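You operate a simulated robot arm through the tools that you are given. There is no shell and no other tool. Be economical: measure what you need, move in short steps, check, and stop when the job is done.

You run a simulated robot arm. Do the job below in one go: nothing can be reset, and whatever is moved stays where it is left.

## Task
Put things in order on the top of the mould bench. At the end: the blue core pin stands where the yellow damp meter stood; the green-grip torque driver stands where the red feeler stood; the stack card from the top of the mould bench stands on top of the blue strap coil; the red feeler stands where the blue core pin stood; the yellow damp meter stands where the stack card stood; whatever was shut is shut again. Leave all else as you found it, and nothing knocked over.

It is judged by the outcome, as a careful person would: the job done as asked, and still so three seconds after it is handed in. It fails if anything else is knocked over, pushed out of place, dropped, spilled or broken.

## Robot
A 7-joint arm with a two-finger parallel gripper, fixed in place. Base frame: the origin is at the foot of the arm, x ahead of it, y to its left, z up; the work surface is at about z = 860. Readings come in mm, rad, newtons and seconds.
With the tool pointing down near the work surface it reaches from about 240 to 680 mm from the base axis. Its first joint turns from -1.152 to 1.152 rad. Payload 2.4 kg.
The tool frame sits at the grasp point between the pads (the TCP): z along the fingers, y along the line on which they close. The tips reach 30 mm beyond it. The gripper opens to 94 mm. The fingers are 28 mm wide and 10 mm thick; the gripper's body (50 by 96 mm) begins 55 mm behind the TCP.
Orientation is that of the tool frame in the base frame, as a unit quaternion [w, x, y, z]. With the fingers straight down and closing along the base's y, the tool's x points along the base's -x, its y along +y and its z along -z.

## Interface
- The arm moves only by the tool send_rows. Its argument "rows" is a list of rows, each a list of 7 numbers: the shift along the base's x, y, z in units of 30 mm (1.0 is 30 mm), then the turn, a rotation vector about the base's x, y, z in units of 5 degrees (1.0 is 5 degrees), then the closure in counts, from 0 (fully open) to 255 (shut). In form: [[tx, ty, tz, wx, wy, wz, claw], ...]. A call has 1 to 8 rows; each row shifts and turns the commanded pose from where the row before left it. A call with a number of a shift or a turn outside -1 to 1 is refused whole. Rows are played at 5 a second. More than 50 mm and 0.15 rad between two rows, or a gripper value outside its range, and nothing of the call is played. Where a pose cannot be reached the arm comes as near as it can. A force on the tool above 40 N (or 10 N above the force at the start of the call, whichever is more), or a blocked arm, ends the call early, and 0.2 s more pass. The fingers move at their own pace (about 153 mm/s each) and stop on an object; they squeeze with about 22 N. The grip force told is the motor's: it shows also when the fingers shut on nothing. Time passes only in rows, and 0.2 s behind the last, so rows that do not move let the fingers close. The reply holds the time, the measured pose of the TCP, the force on the tool along the base axes, the opening and the grip force, in the units named above and with some noise.
- Cameras (640 x 400 px; columns grow to the right, rows downward): "scene" is fixed at [52.7, 490.7, 1449.4]; the picture's right is [-0.57, -0.82, 0.00], its down [-0.55, 0.37, -0.75] and it looks along [0.62, -0.42, -0.66] (base axes); focal length 340 px, centre (320, 200). "wrist" rides on the gripper at [76, 14, -103] in the tool frame; the picture's right is [-0.18, 0.98, 0.00], its down [-0.75, -0.14, -0.64] and it looks along [-0.63, -0.12, 0.77] (tool axes); focal length 243 px, centre (320, 200). There is no depth. A picture from a camera that has moved, and an enlarged one, comes with that camera's place and axes in the base frame and with its lens. The place of the scene camera against the robot may be out by one fixed shift of up to 25 mm in any direction.
- snapshot(camera): a new picture of that camera. No time passes.
- zoom(camera, box): a new picture of the part [left, top, right, bottom] of that camera's present view, enlarged. No time passes.
- close_job(): hands the job in; it is judged then, once.

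Work in short steps. Places have to be worked out from the pictures, the camera data and where the tool is seen: move nearer, look again, correct. Check each grasp and each placing, and mend what went wrong. You have 120 turns and 64 pictures in all, those below and enlarged ones among them. Open the gripper and draw the arm clear of the work before you hand the job in, unless the task says otherwise; then end with one line.

The tools are called as a command line: name --pt "numbers of a row" for each row, then --argument value for the rest, lists and objects as JSON in quotes. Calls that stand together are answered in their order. send_rows: Moves the arm, as the interface text tells. Its arguments: {"type":"object","properties":{"rows":{"type":"array","items":{"type":"array","items":{"type":"number"}}}},"required":["rows"]} The other tools are called the same way: snapshot (camera) takes a picture; zoom (camera, box) takes an enlarged picture of a part of a camera's view; close_job () hands the job in.

At the start:

```text
time_s: 0.0
eef_pos: [432.0, 193.1, 1110.2]
tool_rot: [0.0, -0.001, 1.0, 0.001]
wrist_force: [0.3, -0.3, 0.0]
width: 93.9
gripper_force: 0.1
```

scene: 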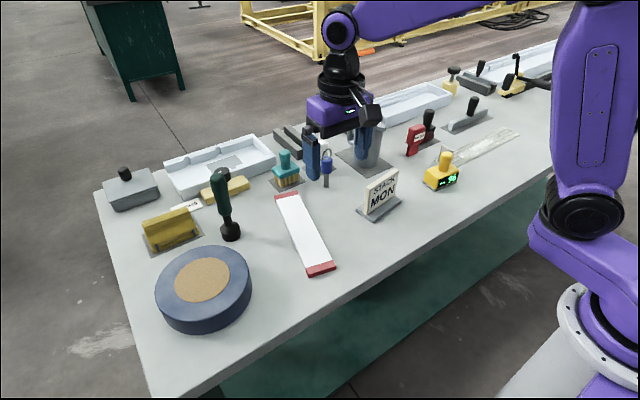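
wrist: 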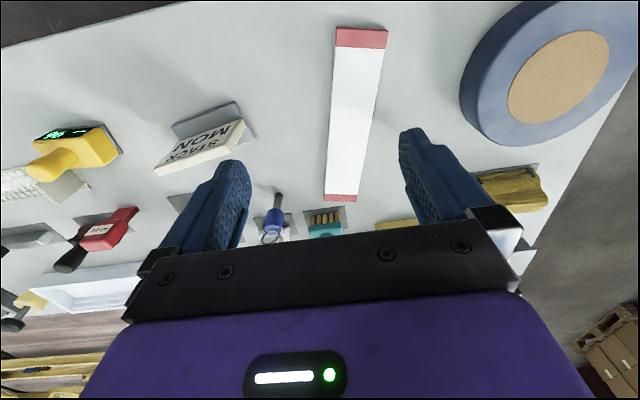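

I start with enlarged views of the bench to identify the objects.

zoom --camera "scene" --box '[90, 120, 350, 340]'

zoom --camera "scene" --box '[260, 50, 560, 230]'

```text
1.82 times, centred on (220, 230) of scene
camera zoom: at [52.7, 490.7, 1449.4], right [-0.57, -0.82, 0.0], down [-0.55, 0.37, -0.75], along [0.62, -0.42, -0.66], focal length 618 px, centre (502, 146)
```

zoom: 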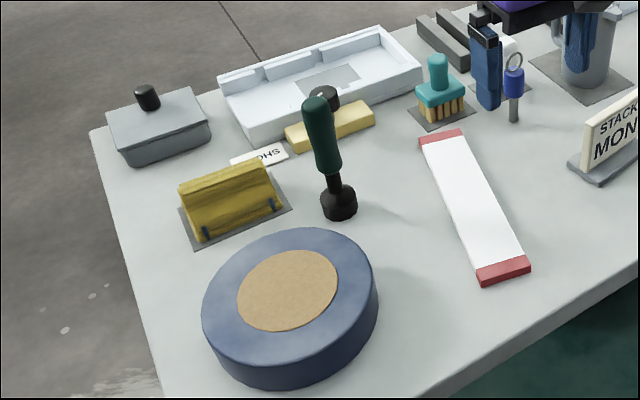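

```text
2.13 times, centred on (410, 140) of scene
camera zoom: at [52.7, 490.7, 1449.4], right [-0.57, -0.82, 0.0], down [-0.55, 0.37, -0.75], along [0.62, -0.42, -0.66], focal length 724 px, centre (128, 328)
```

zoom: 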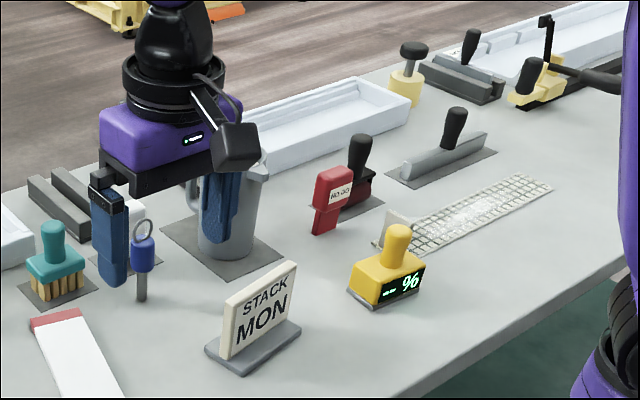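

The scene and wrist views together put the card near (472,17), the pin near (620,79), and suggest the scene camera is off by about (-23,+7). I move across to look at the middle group from closer.

send_rows --pt "-0.5 -1 0 0 0 0 0" --pt "-0.5 -1 0 0 0 0 0" --pt "-0.5 -1 0 0 0 0 0" --pt "-0.5 -1 0 0 0 0 0" --pt "0 -1 -0.5 0 0 0 0" --pt "0 -1 -0.5 0 0 0 0" --pt "0 -0.4 -0.5 0 0 0 0"

snapshot --camera "wrist"

```text
time_s: 1.6
eef_pos: [372.7, -0.3, 1065.1]
tool_rot: [0.0, 0.0, 1.0, 0.0]
wrist_force: [-0.3, 0.0, 0.3]
width: 94.1
gripper_force: 0.0
```

```text
59 pictures are left
camera wrist: at [296.6, 14.3, 1167.6], right [0.18, 0.98, 0.0], down [0.75, -0.14, 0.64], along [0.63, -0.12, -0.77], focal length 243 px, centre (320, 200)
```

wrist: 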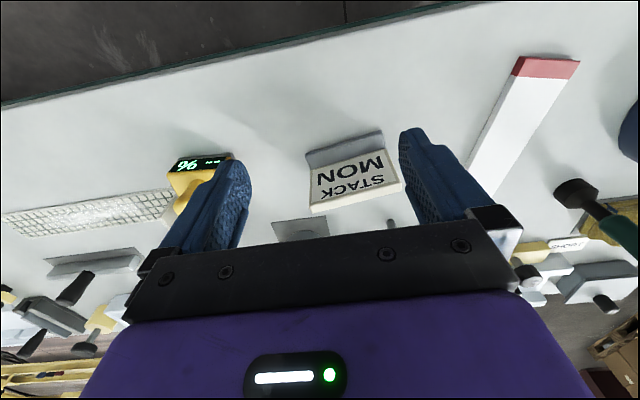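

The driver base triangulates to about (600,367). I zoom on the card and its surroundings.

zoom --camera "wrist" --box '[240, 100, 420, 240]'

zoom --camera "scene" --box '[300, 100, 480, 230]'

```text
2.86 times, centred on (330, 170) of wrist
camera zoom: at [296.6, 14.3, 1167.6], right [0.18, 0.98, 0.0], down [0.75, -0.14, 0.64], along [0.63, -0.12, -0.77], focal length 693 px, centre (291, 286)
```

zoom: 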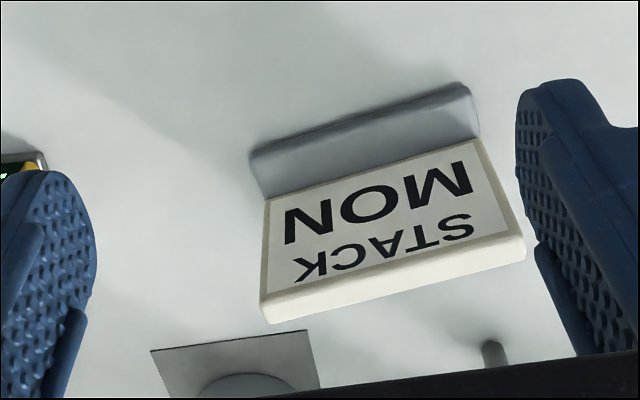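

```text
3.08 times, centred on (390, 165) of scene
camera zoom: at [52.7, 490.7, 1449.4], right [-0.57, -0.82, 0.0], down [-0.55, 0.37, -0.75], along [0.62, -0.42, -0.66], focal length 1045 px, centre (105, 308)
```

zoom: 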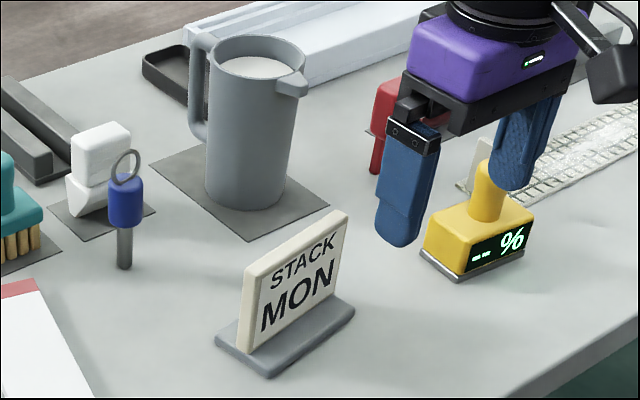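

The card is one piece with a grey foot. Its panel is about 13 mm thick, centred near (481,20) with its top near z 946, and is turned about 8.7° from the y axis. I turn the tool by -81° so it closes across the panel, moving over it as it turns.

send_rows --pt "0 0 0 0 0 -1 0" --pt "0 0 0 0 0 -1 0" --pt "0 0 0 0 0 -1 0" --pt "0 0 0 0 0 -1 0" --pt "0 0 0 0 0 -1 0" --pt "0 0 0 0 0 -1 0" --pt "0 0 0 0 0 -1 0" --pt "0 0 0 0 0 -1 0"

send_rows --pt "0.5 0.1 0 0 0 -1 0" --pt "0.5 0.1 0 0 0 -1 0" --pt "0.5 0.1 0 0 0 -1 0" --pt "0.5 0.1 0 0 0 -1 0" --pt "0.5 0.1 0 0 0 -1 0" --pt "0.5 0.1 0 0 0 -1 0" --pt "0.5 0.1 0 0 0 -1 0" --pt "0.15 0 0 0 0 -1 0"

snapshot --camera "wrist"

```text
time_s: 3.4
eef_pos: [371.7, 0.4, 1064.9]
tool_rot: [0.0, 0.342, 0.94, 0.0]
wrist_force: [0.3, -1.2, 0.0]
width: 94.2
gripper_force: 0.0
```

```text
time_s: 5.2
eef_pos: [480.9, 22.4, 1066.8]
tool_rot: [0.0, 0.643, 0.766, 0.001]
wrist_force: [0.3, 0.6, -1.0]
width: 94.1
gripper_force: 0.0
```

```text
56 pictures are left
camera wrist: at [482.2, 99.7, 1169.3], right [1.0, -0.01, 0.0], down [-0.01, -0.77, 0.64], along [-0.01, -0.64, -0.77], focal length 243 px, centre (320, 200)
```

wrist: 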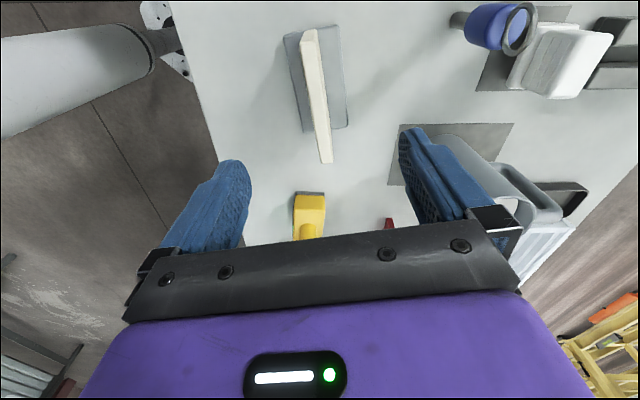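

The panel is centred at about (480,22), turned about 7°. I lower onto it with a small yaw trim and close.

send_rows --pt "0 0 -1 0 0 -0.5 0" --pt "0 0 -1 0 0 0 0" --pt "0 0 -1 0 0 0 0" --pt "0 0 -1 0 0 0 0" --pt "0 0 -0.75 0 0 0 0" --pt "0 0 0 0 0 0 0"

snapshot --camera "wrist"

```text
time_s: 6.6
eef_pos: [480.8, 20.0, 921.5]
tool_rot: [-0.001, 0.659, 0.752, 0.0]
wrist_force: [0.3, 0.5, 0.0]
width: 94.2
gripper_force: 0.0
```

```text
55 pictures are left
camera wrist: at [484.7, 97.9, 1025.5], right [1.0, -0.05, 0.0], down [-0.04, -0.77, 0.64], along [-0.04, -0.64, -0.77], focal length 243 px, centre (320, 200)
```

wrist: 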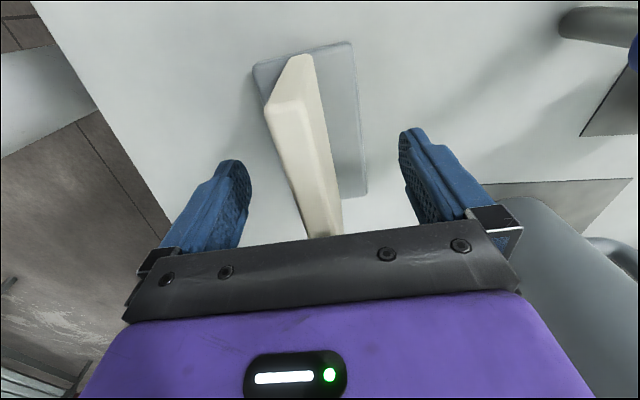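

The panel is between the pads, so I close.

send_rows --pt "0 0 0 0 0 0 255" --pt "0 0 0 0 0 0 255" --pt "0 0 0 0 0 0 255" --pt "0 0 0 0 0 0 255"

snapshot --camera "wrist"

```text
time_s: 7.6
eef_pos: [481.3, 21.2, 921.6]
tool_rot: [0.0, 0.659, 0.752, 0.0]
wrist_force: [-0.1, -0.8, -0.1]
width: 17.7
gripper_force: 21.7
```

```text
54 pictures are left
camera wrist: at [484.8, 97.9, 1025.8], right [1.0, -0.05, 0.0], down [-0.04, -0.77, 0.64], along [-0.04, -0.64, -0.77], focal length 243 px, centre (320, 200)
```

wrist: 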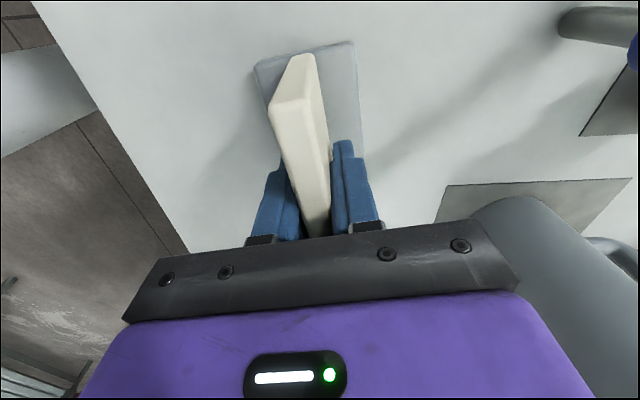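

Gripped (17.7 mm). I lift and carry it towards the coil at about (478,464).

send_rows --pt "0 0 0.5 0 0 0 255" --pt "0 0 1 0 0 0 255" --pt "0 0 1 0 0 0 255" --pt "0 0 1 0 0 0 255" --pt "0 0 1 0 0 0 255" --pt "0 0.5 0 0 0 0 255" --pt "0 1 0 0 0 0 255" --pt "0 1 0 0 0 0 255"

send_rows --pt "0 1 0 0 0 0 255" --pt "0 1 0 0 0 0 255" --pt "0 1 0 0 0 0 255" --pt "0 1 0 0 0 0 255" --pt "0 1 0 0 0 0 255" --pt "0 1 0 0 0 0 255" --pt "0 1 0 0 0 0 255" --pt "0 1 0 0 0 0 255"

snapshot --camera "scene"

snapshot --camera "wrist"

```text
time_s: 9.4
eef_pos: [480.0, 95.5, 1059.0]
tool_rot: [-0.001, 0.66, 0.752, 0.001]
wrist_force: [-0.4, -1.1, -1.0]
width: 17.9
gripper_force: 22.4
```

```text
time_s: 11.2
eef_pos: [479.2, 339.1, 1055.9]
tool_rot: [0.0, 0.659, 0.752, 0.0]
wrist_force: [-0.6, -0.1, -0.2]
width: 17.9
gripper_force: 22.2
```

```text
53 pictures are left
```

scene: 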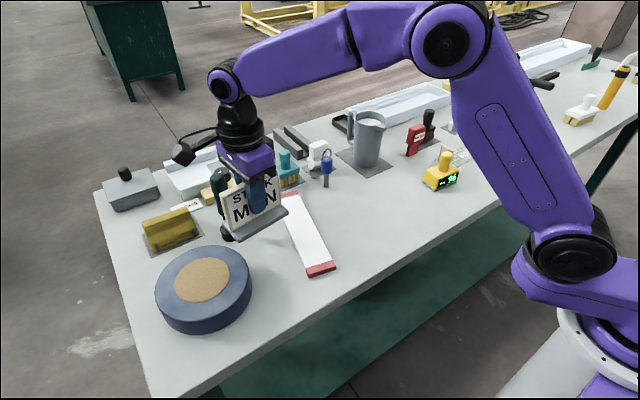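

```text
52 pictures are left
camera wrist: at [483.5, 416.4, 1160.0], right [1.0, -0.05, 0.0], down [-0.04, -0.77, 0.64], along [-0.04, -0.64, -0.77], focal length 243 px, centre (320, 200)
```

wrist: 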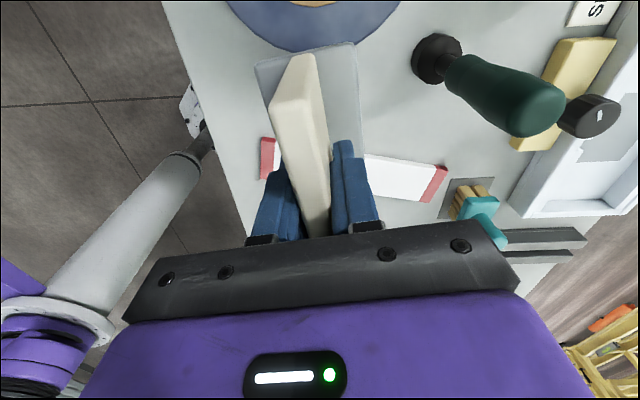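

The coil centre checks out at about (475,466). I move over it and lower partway.

send_rows --pt "0 1 0 0 0 0 255" --pt "0 1 0 0 0 0 255" --pt "0 1 0 0 0 0 255" --pt "0 1 0 0 0 0 255" --pt "-0.05 0.2 0 0 0 0 255" --pt "0 0 -1 0 0 0 255" --pt "0 0 -1 0 0 0 255" --pt "0 0 0 0 0 0 255"

zoom --camera "scene" --box '[100, 140, 320, 340]'

snapshot --camera "wrist"

```text
time_s: 13.0
eef_pos: [482.3, 464.9, 999.1]
tool_rot: [0.0, 0.659, 0.752, 0.0]
wrist_force: [-0.3, -0.1, -0.9]
width: 17.9
gripper_force: 22.3
```

```text
2.00 times, centred on (210, 240) of scene
camera zoom: at [52.7, 490.7, 1449.4], right [-0.57, -0.82, 0.0], down [-0.55, 0.37, -0.75], along [0.62, -0.42, -0.66], focal length 679 px, centre (540, 120)
```

zoom: 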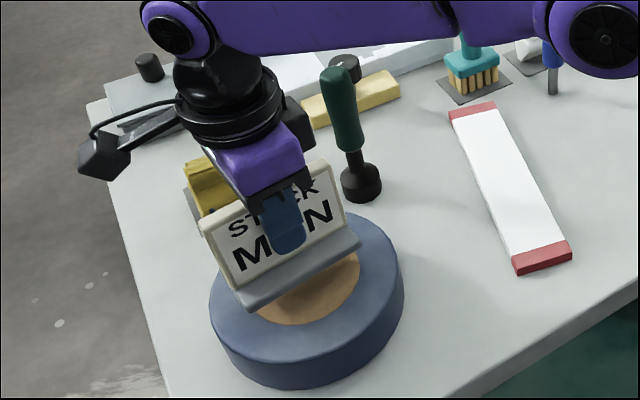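

```text
50 pictures are left
camera wrist: at [486.8, 541.4, 1102.2], right [1.0, -0.05, 0.0], down [-0.04, -0.77, 0.64], along [-0.04, -0.64, -0.77], focal length 243 px, centre (320, 200)
```

wrist: 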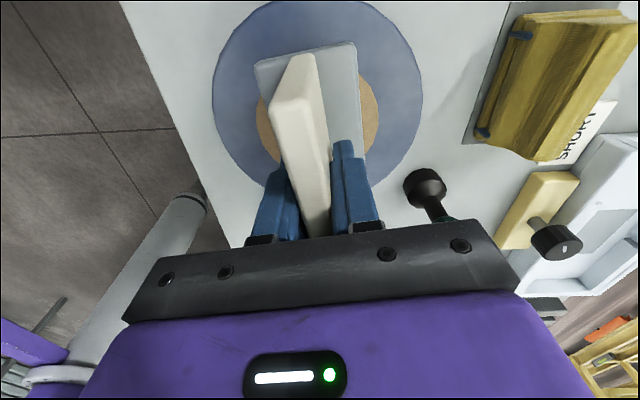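

The card is centred over the coil with about 40 mm of gap left. I lower gently and watch the force.

send_rows --pt "0 0 -0.5 0 0 0 255" --pt "0 0 -0.4 0 0 0 255" --pt "0 0 -0.1 0 0 0 255" --pt "0 0 0 0 0 0 255"

zoom --camera "scene" --box '[140, 190, 280, 340]'

```text
time_s: 14.0
eef_pos: [479.7, 464.6, 970.0]
tool_rot: [0.0, 0.659, 0.752, 0.003]
wrist_force: [-0.8, -1.0, 18.5]
width: 18.6
gripper_force: 21.5
```

```text
2.67 times, centred on (210, 265) of scene
camera zoom: at [52.3, 490.3, 1449.5], right [-0.57, -0.82, 0.0], down [-0.55, 0.37, -0.75], along [0.62, -0.42, -0.66], focal length 906 px, centre (613, 27)
```

zoom: 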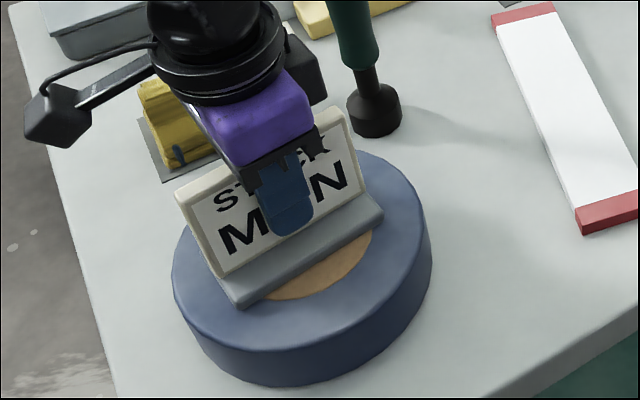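

Contact felt (18.5 N) and the foot sits on the coil. I ease up a hair, release, and go up.

send_rows --pt "0 0 0.04 0 0 0 255" --pt "0 0 0 0 0 0 100" --pt "0 0 0 0 0 0 50" --pt "0 0 0 0 0 0 0" --pt "0 0 0.5 0 0 0 0" --pt "0 0 1 0 0 0 0" --pt "0 0 1 0 0 0 0" --pt "0 0 0.5 0 0 0 0"

zoom --camera "scene" --box '[140, 140, 340, 340]'

snapshot --camera "wrist"

```text
time_s: 15.8
eef_pos: [480.0, 462.5, 1058.1]
tool_rot: [0.0, 0.66, 0.752, 0.0]
wrist_force: [0.0, -0.6, 0.0]
width: 93.9
gripper_force: 0.1
```

```text
2.00 times, centred on (240, 240) of scene
camera zoom: at [52.7, 490.7, 1449.4], right [-0.57, -0.82, 0.0], down [-0.55, 0.37, -0.75], along [0.62, -0.42, -0.66], focal length 679 px, centre (480, 120)
```

zoom: 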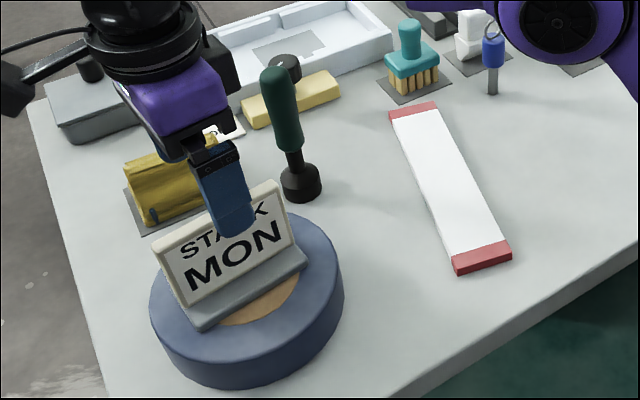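

```text
47 pictures are left
camera wrist: at [484.6, 540.4, 1161.4], right [1.0, -0.05, 0.0], down [-0.04, -0.77, 0.64], along [-0.04, -0.64, -0.77], focal length 243 px, centre (320, 200)
```

wrist: 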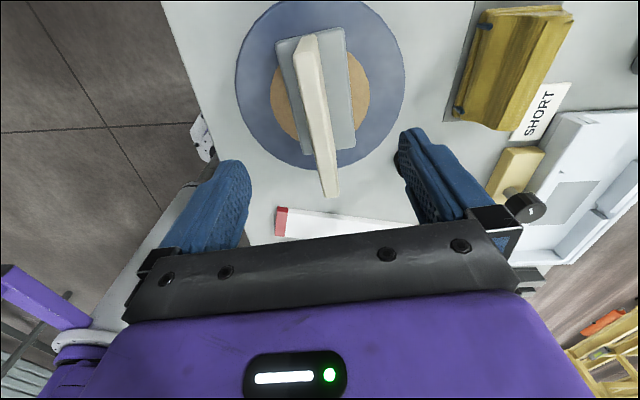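

The card stands on the coil. Next I travel to look at the yellow meter.

send_rows --pt "0 -1 0.5 0 0 0 0" --pt "0 -1 0.5 0 0 0 0" --pt "0 -1 0 0 0 0 0" --pt "0 -1 0 0 0 0 0" --pt "0 -1 0 0 0 0 0" --pt "0 -1 0 0 0 0 0" --pt "0 -1 0 0 0 0 0" --pt "0 -1 0 0 0 0 0"

send_rows --pt "0 -1 0 0 0 0 0" --pt "0 -1 0 0 0 0 0" --pt "0 -1 0 0 0 0 0" --pt "0 -1 0 0 0 0 0" --pt "0 -1 0 0 0 0 0" --pt "0 -1 0 0 0 0 0" --pt "0 -1 0 0 0 0 0" --pt "0 -1 0 0 0 0 0"

send_rows --pt "-0.5 -1 0 0 0 0 0" --pt "-0.5 -1 0 0 0 0 0" --pt "0 -1 0 0 0 0 0" --pt "0 0 0 0 0 0 0"

snapshot --camera "wrist"

zoom --camera "scene" --box '[300, 100, 500, 230]'

```text
time_s: 17.6
eef_pos: [481.3, 221.2, 1090.1]
tool_rot: [0.001, 0.659, 0.752, 0.0]
wrist_force: [-0.3, 0.5, -0.5]
width: 94.1
gripper_force: 0.0
```

```text
time_s: 19.4
eef_pos: [478.6, -16.5, 1089.3]
tool_rot: [0.001, 0.66, 0.752, 0.0]
wrist_force: [0.4, -0.3, -0.2]
width: 94.2
gripper_force: 0.0
```

```text
time_s: 20.4
eef_pos: [445.1, -107.2, 1088.1]
tool_rot: [0.0, 0.659, 0.752, 0.0]
wrist_force: [0.0, -0.1, 0.6]
width: 94.4
gripper_force: 0.1
```

```text
46 pictures are left
camera wrist: at [449.7, -29.5, 1191.9], right [1.0, -0.05, 0.0], down [-0.04, -0.77, 0.64], along [-0.04, -0.64, -0.77], focal length 243 px, centre (320, 200)
```

wrist: 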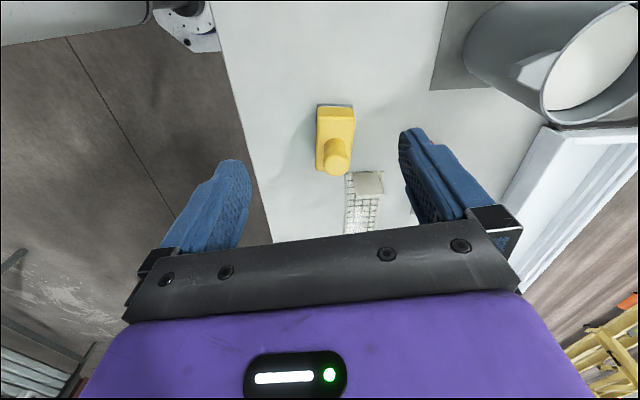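

```text
3.08 times, centred on (400, 165) of scene
camera zoom: at [52.7, 490.7, 1449.4], right [-0.57, -0.82, 0.0], down [-0.55, 0.37, -0.75], along [0.62, -0.42, -0.66], focal length 1045 px, centre (74, 308)
```

zoom: 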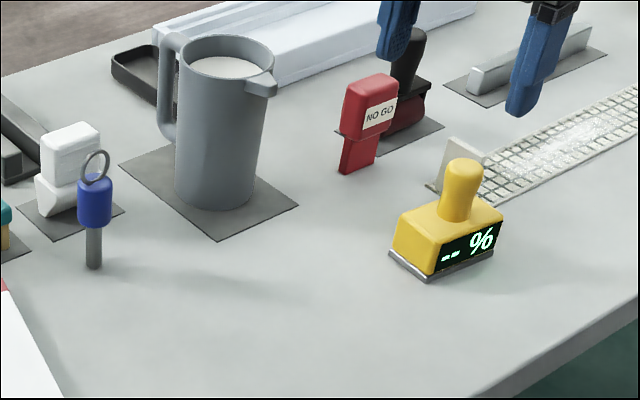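

The meter is in view, so I enlarge it for measurement.

zoom --camera "wrist" --box '[270, 80, 400, 200]'

```text
3.33 times, centred on (335, 140) of wrist
camera zoom: at [449.7, -29.5, 1191.9], right [1.0, -0.05, 0.0], down [-0.04, -0.77, 0.64], along [-0.04, -0.64, -0.77], focal length 809 px, centre (270, 400)
```

zoom: 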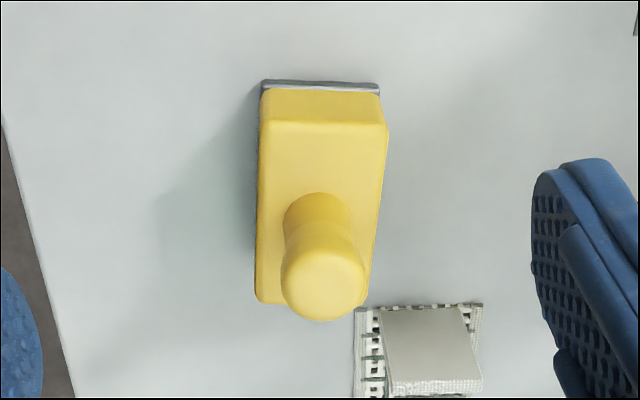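

The meter is centred near (459,-184). Its knob is about 30 mm across with its top near z 944, and the body top is near z 895. I grip the knob with the TCP at z ≈ 932.

send_rows --pt "0.47 -1 0 0 0 0 0" --pt "0 -1 0 0 0 0 0" --pt "0 -0.53 -0.2 0 0 0 0" --pt "0 0 -1 0 0 0 0" --pt "0 0 -1 0 0 0 0" --pt "0 0 -1 0 0 0 0" --pt "0 0 -1 0 0 0 0" --pt "0 0 0 0 0 0 0"

snapshot --camera "wrist"

zoom --camera "scene" --box '[360, 100, 520, 220]'

```text
time_s: 22.2
eef_pos: [463.1, -182.7, 963.3]
tool_rot: [0.001, 0.659, 0.752, 0.0]
wrist_force: [0.4, -0.9, 0.8]
width: 93.8
gripper_force: 0.0
```

```text
43 pictures are left
camera wrist: at [466.5, -104.5, 1066.6], right [1.0, -0.05, 0.0], down [-0.04, -0.77, 0.64], along [-0.03, -0.64, -0.77], focal length 243 px, centre (320, 200)
```

wrist: 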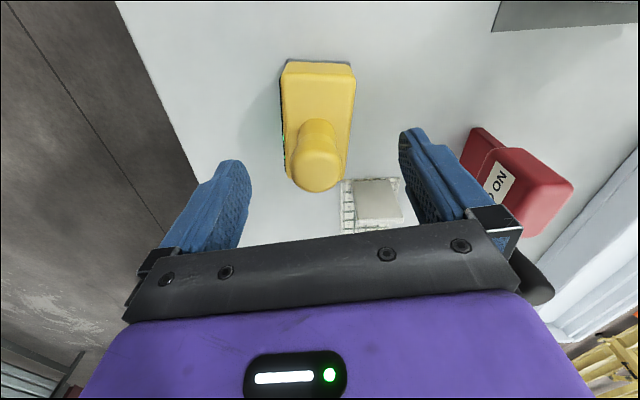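

```text
3.33 times, centred on (440, 160) of scene
camera zoom: at [52.7, 490.7, 1449.4], right [-0.57, -0.82, 0.0], down [-0.55, 0.37, -0.75], along [0.62, -0.42, -0.66], focal length 1132 px, centre (-80, 333)
```

zoom: 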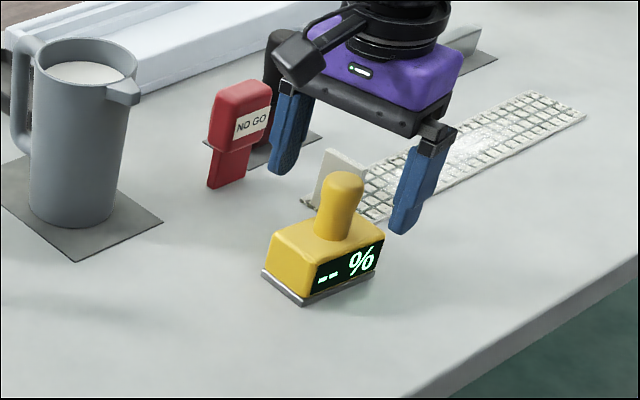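

The knob is at (461,-182), right below the tool. I descend and close.

send_rows --pt "-0.05 0 -0.6 0 0 0 0" --pt "0 0 -0.45 0 0 0 0" --pt "0 0 0 0 0 0 120" --pt "0 0 0 0 0 0 255" --pt "0 0 0 0 0 0 255" --pt "0 0 0 0 0 0 255" --pt "0 0 0 0 0 0 255"

zoom --camera "scene" --box '[360, 100, 520, 220]'

```text
time_s: 23.8
eef_pos: [462.8, -182.7, 930.2]
tool_rot: [0.0, 0.659, 0.752, 0.001]
wrist_force: [-0.8, -0.5, 0.0]
width: 47.6
gripper_force: 21.5
```

```text
3.33 times, centred on (440, 160) of scene
camera zoom: at [52.7, 490.7, 1449.4], right [-0.57, -0.82, 0.0], down [-0.55, 0.37, -0.75], along [0.62, -0.42, -0.66], focal length 1132 px, centre (-80, 333)
```

zoom: 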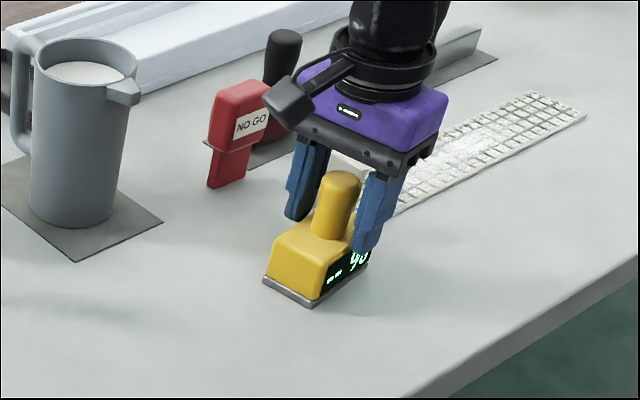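

Width 47.6 shows the tips caught the upper body rather than the knob. I open, go 16 mm lower for a firm hold on the body, and close again.

send_rows --pt "0 0 0 0 0 0 90" --pt "0 0 0 0 0 0 60" --pt "0 0 -0.3 0 0 0 60" --pt "0 0 -0.25 0 0 0 60" --pt "0 0 0 0 0 0 255" --pt "0 0 0 0 0 0 255" --pt "0 0 0 0 0 0 255"

snapshot --camera "wrist"

```text
time_s: 25.4
eef_pos: [461.0, -182.4, 915.2]
tool_rot: [0.0, 0.66, 0.752, 0.0]
wrist_force: [-0.1, -0.1, -0.3]
width: 47.8
gripper_force: 21.5
```

```text
40 pictures are left
camera wrist: at [466.3, -105.4, 1018.1], right [1.0, -0.05, 0.0], down [-0.04, -0.77, 0.64], along [-0.04, -0.64, -0.77], focal length 243 px, centre (320, 200)
```

wrist: 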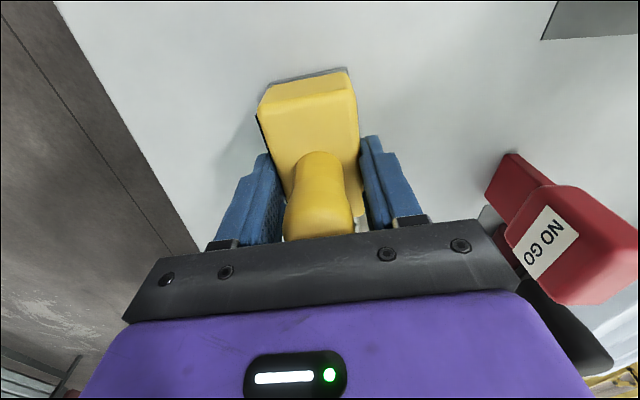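

Now it is held firmly and squared to the fingers; the old meter spot is (461,-183). I lift and carry it to the card's old spot at (480,21).

send_rows --pt "0 0 0.7 0 0 0 255" --pt "0 0.5 1 0 0 0 255" --pt "0.1 1 0 0 0 0 255" --pt "0.1 1 0 0 0 0 255" --pt "0.1 1 0 0 0 0 255" --pt "0.1 1 0 0 0 0 255" --pt "0.1 1 0 0 0 0 255" --pt "0.1 1 0 0 0 0 255"

send_rows --pt "0 0.3 0 0 0 0 255" --pt "0 0 -1 0 0 0 255" --pt "0 0 0 0 0 0 255"

snapshot --camera "wrist"

```text
time_s: 27.2
eef_pos: [481.8, 13.6, 967.1]
tool_rot: [-0.001, 0.659, 0.752, 0.0]
wrist_force: [-0.6, 0.6, -2.5]
width: 47.9
gripper_force: 21.6
```

```text
time_s: 28.0
eef_pos: [483.7, 21.6, 934.0]
tool_rot: [-0.001, 0.659, 0.752, 0.0]
wrist_force: [-0.3, -0.3, -2.6]
width: 47.5
gripper_force: 21.6
```

```text
39 pictures are left
camera wrist: at [487.8, 98.5, 1037.8], right [1.0, -0.05, 0.0], down [-0.04, -0.77, 0.64], along [-0.03, -0.64, -0.77], focal length 243 px, centre (320, 200)
```

wrist: 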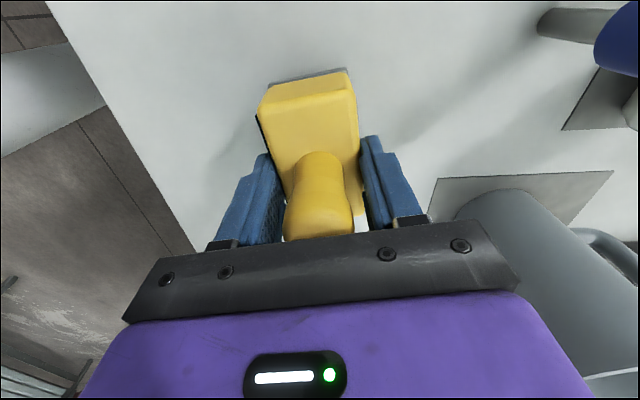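

I lower the last 18 mm and settle it.

send_rows --pt "-0.1 0 -0.3 0 0 0 255" --pt "0 0 -0.2 0 0 0 255" --pt "0 0 -0.07 0 0 0 255" --pt "0 0 -0.05 0 0 0 255" --pt "0 0 0 0 0 0 255"

```text
time_s: 29.2
eef_pos: [478.1, 21.9, 916.9]
tool_rot: [0.001, 0.659, 0.752, 0.001]
wrist_force: [-0.3, -0.3, -2.1]
width: 47.5
gripper_force: 22.2
```

No contact yet, so I continue 1–2 mm at a time.

send_rows --pt "0 0 -0.05 0 0 0 255" --pt "0 0 0 0 0 0 255"

zoom --camera "scene" --box '[320, 130, 480, 240]'

```text
time_s: 29.8
eef_pos: [476.4, 19.8, 915.6]
tool_rot: [0.0, 0.659, 0.752, -0.001]
wrist_force: [0.1, 0.9, -1.3]
width: 47.5
gripper_force: 21.7
```

```text
3.64 times, centred on (400, 185) of scene
camera zoom: at [52.7, 490.7, 1449.4], right [-0.57, -0.82, 0.0], down [-0.55, 0.37, -0.75], along [0.62, -0.42, -0.66], focal length 1235 px, centre (29, 254)
```

zoom: 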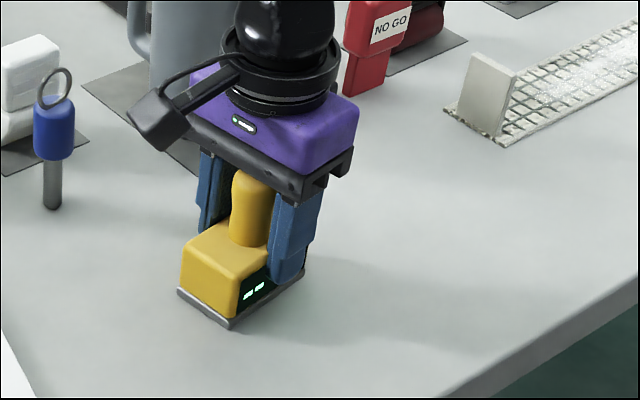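

The tool force is easing, so the meter is at touch-down. I lower one more millimetre, release, and rise.

send_rows --pt "0.05 0 -0.04 0 0 0 255" --pt "0 0 0 0 0 0 140" --pt "0 0 0 0 0 0 60" --pt "0 0 0 0 0 0 0" --pt "0 0 0.5 0 0 0 0" --pt "0 0 1 0 0 0 0" --pt "0 0 1 0 0 0 0" --pt "0 0 1 0 0 0 0"

snapshot --camera "wrist"

zoom --camera "scene" --box '[280, 110, 480, 240]'

```text
time_s: 31.6
eef_pos: [478.7, 20.6, 1020.9]
tool_rot: [0.0, 0.66, 0.752, -0.001]
wrist_force: [0.0, -0.5, 0.4]
width: 93.8
gripper_force: 0.0
```

```text
37 pictures are left
camera wrist: at [483.5, 97.7, 1123.7], right [1.0, -0.05, 0.0], down [-0.04, -0.77, 0.64], along [-0.04, -0.64, -0.77], focal length 243 px, centre (320, 200)
```

wrist: 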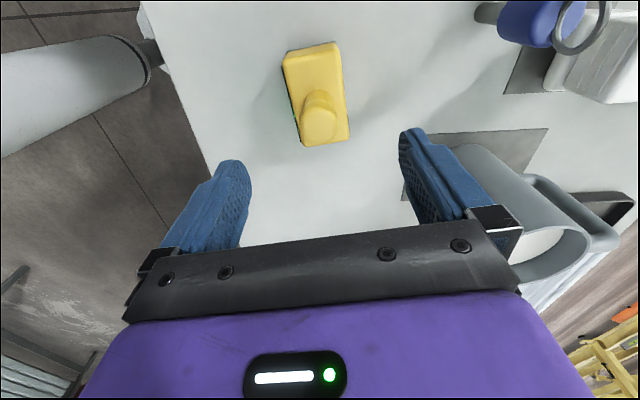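

```text
3.08 times, centred on (380, 175) of scene
camera zoom: at [52.7, 490.7, 1449.4], right [-0.57, -0.82, 0.0], down [-0.55, 0.37, -0.75], along [0.62, -0.42, -0.66], focal length 1045 px, centre (135, 277)
```

zoom: 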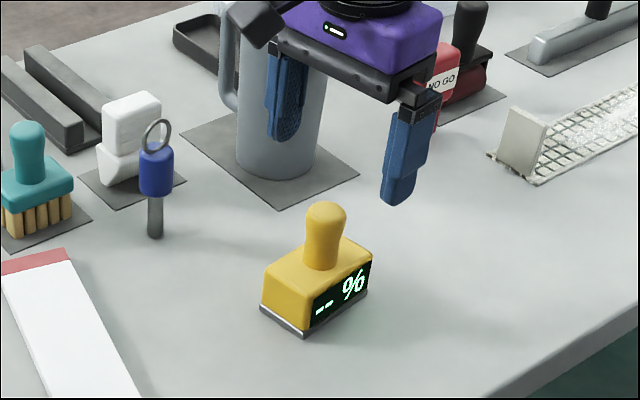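

The meter is placed. The pin stands at about (621,81), its sleeve spanning z 905–950. I rise and turn the tool back so it closes along y, moving near the pin.

send_rows --pt "0 0 1 0 0 1 0" --pt "0 0 0.7 0 0 1 0" --pt "0 0.25 0 0 0 1 0" --pt "0 0.25 0 0 0 1 0" --pt "0 0.25 0 0 0 1 0" --pt "0 0.25 0 0 0 1 0" --pt "0 0.25 0 0 0 1 0" --pt "0 0.25 0 0 0 1 0"

send_rows --pt "0 0.25 0 0 0 1 0" --pt "0 0.25 0 0 0 1 0" --pt "0.3 0 0 0 0 1 0" --pt "0.3 0 0 0 0 1 0" --pt "0.3 0 0 0 0 1 0" --pt "0.3 0 0 0 0 1 0" --pt "0.3 0 0 0 0 1 0" --pt "0.2 0 0 0 0 1 0"

snapshot --camera "wrist"

```text
time_s: 33.4
eef_pos: [477.4, 66.4, 1071.1]
tool_rot: [0.0, 0.362, 0.932, -0.001]
wrist_force: [-0.4, 0.7, -0.6]
width: 94.3
gripper_force: 0.1
```

```text
time_s: 35.2
eef_pos: [530.2, 79.0, 1069.4]
tool_rot: [0.0, 0.021, 1.0, 0.0]
wrist_force: [0.2, -0.6, -0.9]
width: 94.1
gripper_force: 0.1
```

```text
35 pictures are left
camera wrist: at [454.5, 97.8, 1173.7], right [0.23, 0.97, 0.0], down [0.75, -0.17, 0.64], along [0.63, -0.14, -0.77], focal length 243 px, centre (320, 200)
```

wrist: 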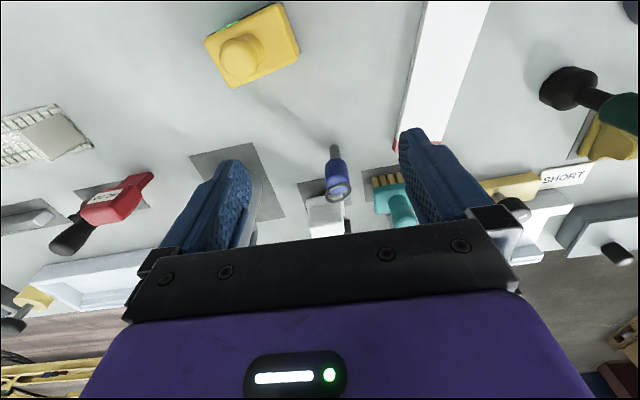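

The pin is confirmed at (620,81). I move above it and descend halfway with the fingers partly closed.

send_rows --pt "1 0.07 0 0 0 0 60" --pt "1 0 0 0 0 0 60" --pt "1 0 0 0 0 0 60" --pt "0 0 -1 0 0 0 60" --pt "0 0 -1 0 0 0 60" --pt "0 0 0 0 0 0 60"

snapshot --camera "wrist"

zoom --camera "scene" --box '[260, 90, 420, 200]'

```text
time_s: 36.6
eef_pos: [621.3, 82.8, 1011.6]
tool_rot: [0.0, 0.022, 1.0, -0.001]
wrist_force: [0.1, -0.4, 0.5]
width: 71.9
gripper_force: 0.1
```

```text
34 pictures are left
camera wrist: at [545.4, 100.5, 1115.3], right [0.23, 0.97, 0.0], down [0.75, -0.17, 0.64], along [0.63, -0.15, -0.77], focal length 243 px, centre (320, 200)
```

wrist: 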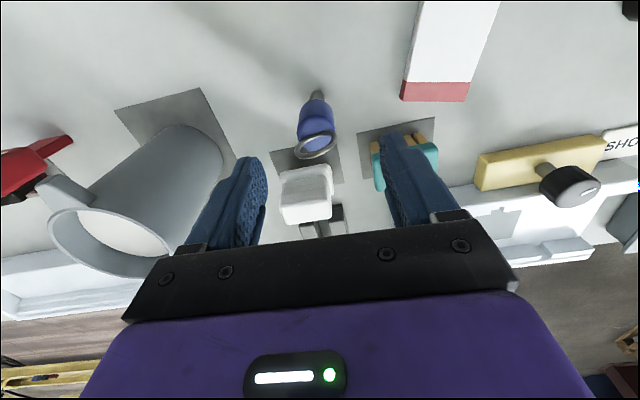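

```text
3.64 times, centred on (340, 145) of scene
camera zoom: at [52.7, 490.7, 1449.4], right [-0.57, -0.82, 0.0], down [-0.55, 0.37, -0.75], along [0.62, -0.42, -0.66], focal length 1235 px, centre (247, 400)
```

zoom: 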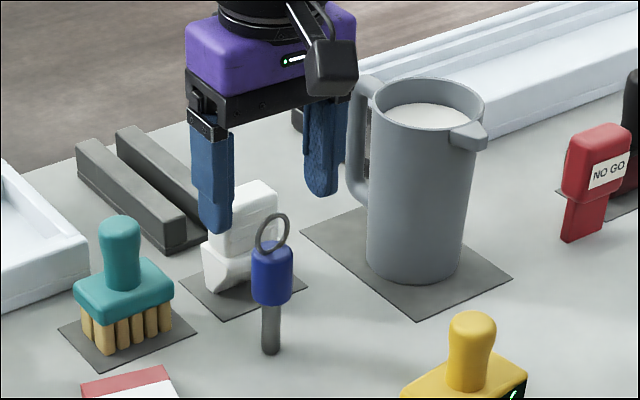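

The pin is at (620,79), and the pitcher handle and white block clear the fingers. I shift 3 mm, descend to z 938 and grip the sleeve.

send_rows --pt "0 -0.1 -0.8 0 0 0 60" --pt "0 0 -0.8 0 0 0 60" --pt "0 0 -0.83 0 0 0 60" --pt "0 0 0 0 0 0 60" --pt "0 0 0 0 0 0 160" --pt "0 0 0 0 0 0 255" --pt "0 0 0 0 0 0 255" --pt "0 0 0 0 0 0 255"

zoom --camera "scene" --box '[260, 90, 420, 200]'

```text
time_s: 38.4
eef_pos: [621.2, 80.9, 936.4]
tool_rot: [-0.001, 0.021, 1.0, 0.0]
wrist_force: [-0.1, 0.8, -0.8]
width: 27.5
gripper_force: 22.3
```

```text
3.64 times, centred on (340, 145) of scene
camera zoom: at [52.7, 490.7, 1449.4], right [-0.57, -0.82, 0.0], down [-0.55, 0.37, -0.75], along [0.62, -0.42, -0.66], focal length 1235 px, centre (247, 400)
```

zoom: 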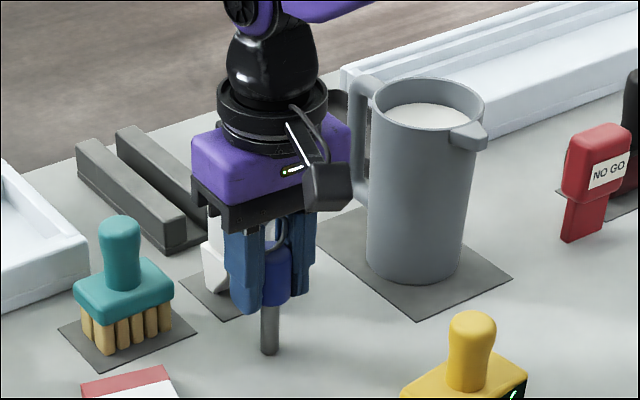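

The sleeve is gripped at 27.5 mm. I lift 120 mm straight up, then come back in x before crossing to the old meter spot.

send_rows --pt "0 0 0.5 0 0 0 255" --pt "0 0 1 0 0 0 255" --pt "0 0 1 0 0 0 255" --pt "0 0 1 0 0 0 255" --pt "0 0 0.5 0 0 0 255" --pt "-1 0 0 0 0 0 255" --pt "-1 0 0 0 0 0 255" --pt "-1 0 0 0 0 0 255"

send_rows --pt "-1 -0.5 0 0 0 0 255" --pt "-1 -1 0 0 0 0 255" --pt "-0.3 -1 0 0 0 0 255" --pt "0 -1 0 0 0 0 255" --pt "0 -1 0 0 0 0 255" --pt "0 -1 0 0 0 0 255" --pt "0 -1 0 0 0 0 255" --pt "0 -1 0 0 0 0 255"

send_rows --pt "0 -1 -0.5 0 0 0 255" --pt "0 -0.3 -1 0 0 0 255" --pt "0 0 -1 0 0 0 255" --pt "0 0 0 0 0 0 255"

snapshot --camera "wrist"

```text
time_s: 40.2
eef_pos: [528.3, 80.7, 1059.4]
tool_rot: [0.0, 0.022, 1.0, 0.0]
wrist_force: [0.7, 0.6, -0.7]
width: 27.7
gripper_force: 21.7
```

```text
time_s: 42.0
eef_pos: [459.0, -148.2, 1060.0]
tool_rot: [0.0, 0.023, 1.0, 0.0]
wrist_force: [0.5, 0.0, -1.2]
width: 27.6
gripper_force: 21.9
```

```text
time_s: 43.0
eef_pos: [460.3, -187.2, 982.5]
tool_rot: [0.0, 0.022, 1.0, 0.0]
wrist_force: [0.1, 0.7, -1.7]
width: 28.0
gripper_force: 21.9
```

```text
31 pictures are left
camera wrist: at [384.9, -168.9, 1086.1], right [0.23, 0.97, 0.0], down [0.75, -0.17, 0.64], along [0.62, -0.15, -0.77], focal length 243 px, centre (320, 200)
```

wrist: 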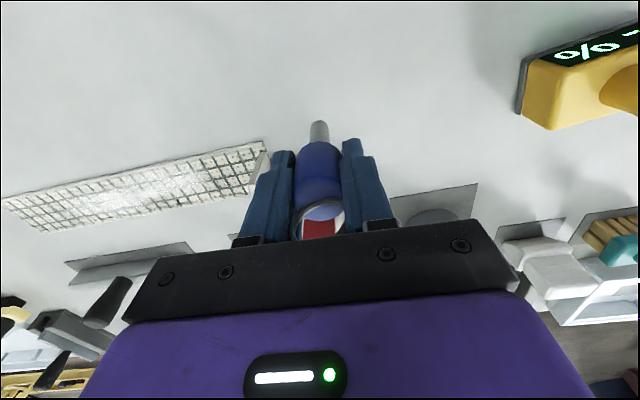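

The way down is clear. I lower the pin onto the old meter spot, slowing near the bottom.

send_rows --pt "0 0.13 -0.6 0 0 0 255" --pt "0 0 -0.6 0 0 0 255" --pt "0 0 -0.2 0 0 0 255" --pt "0 0 -0.07 0 0 0 255" --pt "0 0 0 0 0 0 255"

zoom --camera "scene" --box '[380, 110, 520, 220]'

```text
time_s: 44.2
eef_pos: [460.9, -180.3, 938.2]
tool_rot: [-0.001, 0.021, 1.0, 0.0]
wrist_force: [-0.7, -0.1, -0.5]
width: 28.1
gripper_force: 22.1
```

```text
3.64 times, centred on (450, 165) of scene
camera zoom: at [52.7, 490.7, 1449.4], right [-0.57, -0.82, 0.0], down [-0.55, 0.37, -0.75], along [0.62, -0.42, -0.66], focal length 1235 px, centre (-153, 327)
```

zoom: 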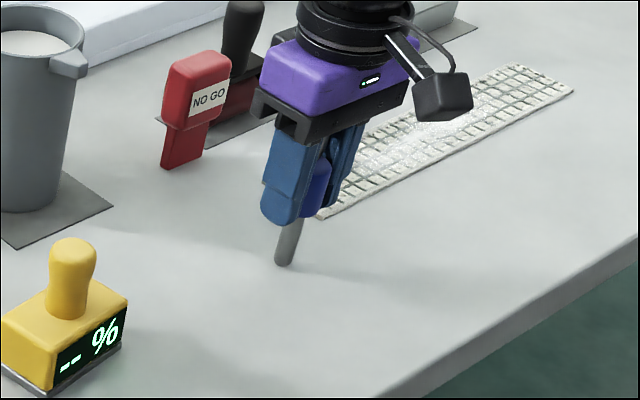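

It is almost down. I lower a millimetre at a time to feel contact.

send_rows --pt "0 0 -0.04 0 0 0 255" --pt "0 0 -0.03 0 0 0 255" --pt "0 0 0 0 0 0 255"

```text
time_s: 45.0
eef_pos: [460.3, -180.7, 937.6]
tool_rot: [0.0, 0.022, 1.0, 0.001]
wrist_force: [0.5, 0.0, -1.3]
width: 27.7
gripper_force: 22.1
```

send_rows --pt "0 0 -0.04 0 0 0 255" --pt "0 0 -0.03 0 0 0 255" --pt "0 0 0 0 0 0 255"

```text
time_s: 45.8
eef_pos: [460.7, -180.4, 934.8]
tool_rot: [0.001, 0.022, 1.0, -0.001]
wrist_force: [-1.1, 2.6, 15.3]
width: 27.7
gripper_force: 22.3
```

Contact at 15 N. I relieve it by about 1 mm, then open and rise.

send_rows --pt "0 0 0.03 0 0 0 255" --pt "0 0 0 0 0 0 255" --pt "0 0 0 0 0 0 160" --pt "0 0 0 0 0 0 60" --pt "0 0 0 0 0 0 40" --pt "0 0 0.7 0 0 0 40" --pt "0 0 1 0 0 0 40" --pt "0 0 1 0 0 0 40"

zoom --camera "scene" --box '[360, 80, 520, 220]'

snapshot --camera "wrist"

```text
time_s: 47.6
eef_pos: [459.9, -179.9, 1017.0]
tool_rot: [0.0, 0.022, 1.0, 0.0]
wrist_force: [0.4, 0.5, 1.1]
width: 79.2
gripper_force: 0.0
```

```text
2.86 times, centred on (440, 150) of scene
camera zoom: at [52.7, 490.7, 1449.4], right [-0.57, -0.82, 0.0], down [-0.55, 0.37, -0.75], along [0.62, -0.42, -0.66], focal length 970 px, centre (-23, 343)
```

zoom: 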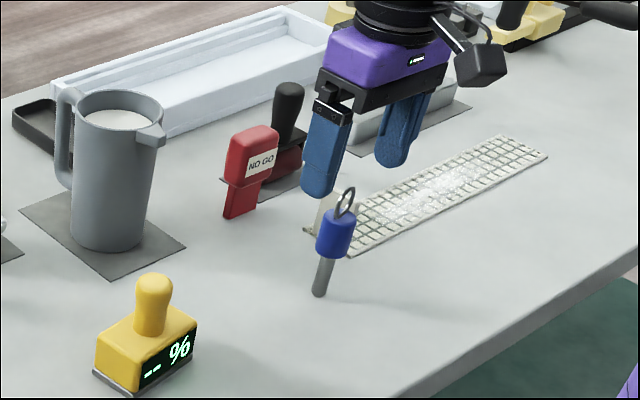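

```text
28 pictures are left
camera wrist: at [384.6, -161.5, 1120.0], right [0.23, 0.97, 0.0], down [0.75, -0.17, 0.64], along [0.63, -0.15, -0.77], focal length 243 px, centre (320, 200)
```

wrist: 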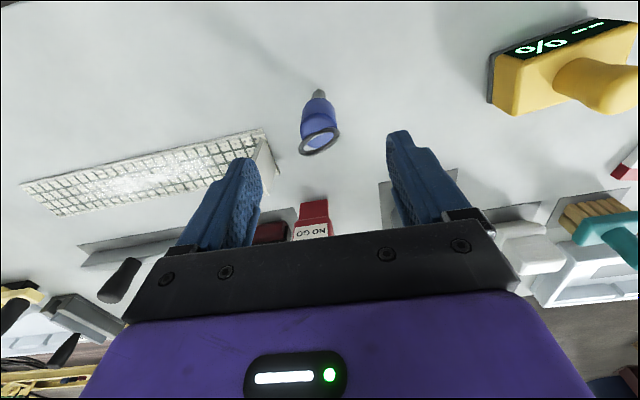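

The pin stands on the old meter spot. I back off to get a clear wrist view of the red feeler.

send_rows --pt "-0.3 -0.5 1 0 0 0 0" --pt "-0.5 -0.5 0.6 0 0 0 0" --pt "-0.7 -0.2 0 0 0 0 0"

zoom --camera "wrist" --box '[220, 80, 420, 230]'

zoom --camera "scene" --box '[390, 90, 460, 170]'

```text
time_s: 48.4
eef_pos: [417.3, -215.5, 1064.4]
tool_rot: [0.0, 0.022, 1.0, 0.0]
wrist_force: [-0.1, 0.0, 0.1]
width: 93.9
gripper_force: 0.0
```

```text
2.67 times, centred on (320, 155) of wrist
camera zoom: at [341.2, -196.9, 1167.2], right [0.23, 0.97, 0.0], down [0.75, -0.17, 0.64], along [0.63, -0.15, -0.77], focal length 647 px, centre (320, 320)
```

zoom: 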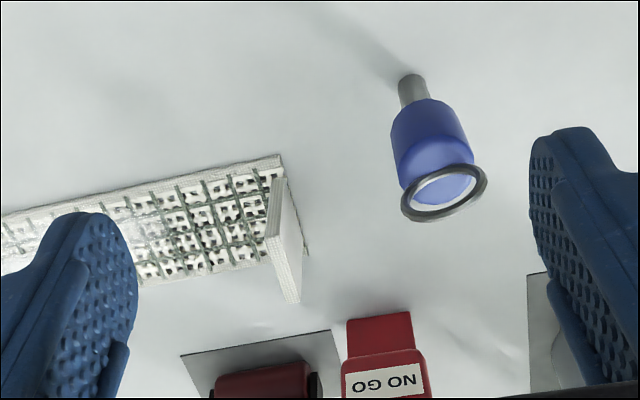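

```text
5.00 times, centred on (425, 130) of scene
camera zoom: at [52.7, 490.7, 1449.4], right [-0.57, -0.82, 0.0], down [-0.55, 0.37, -0.75], along [0.62, -0.42, -0.66], focal length 1698 px, centre (-205, 550)
```

zoom: 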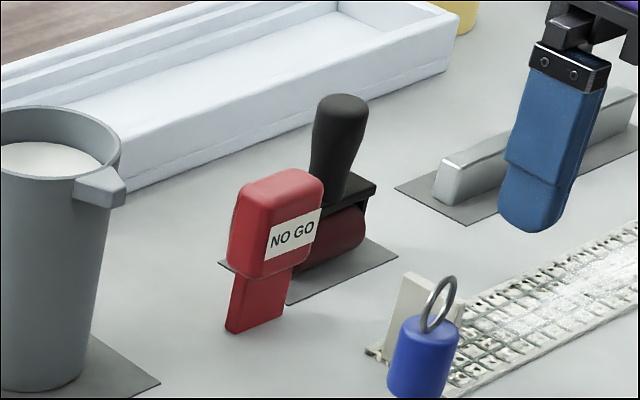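

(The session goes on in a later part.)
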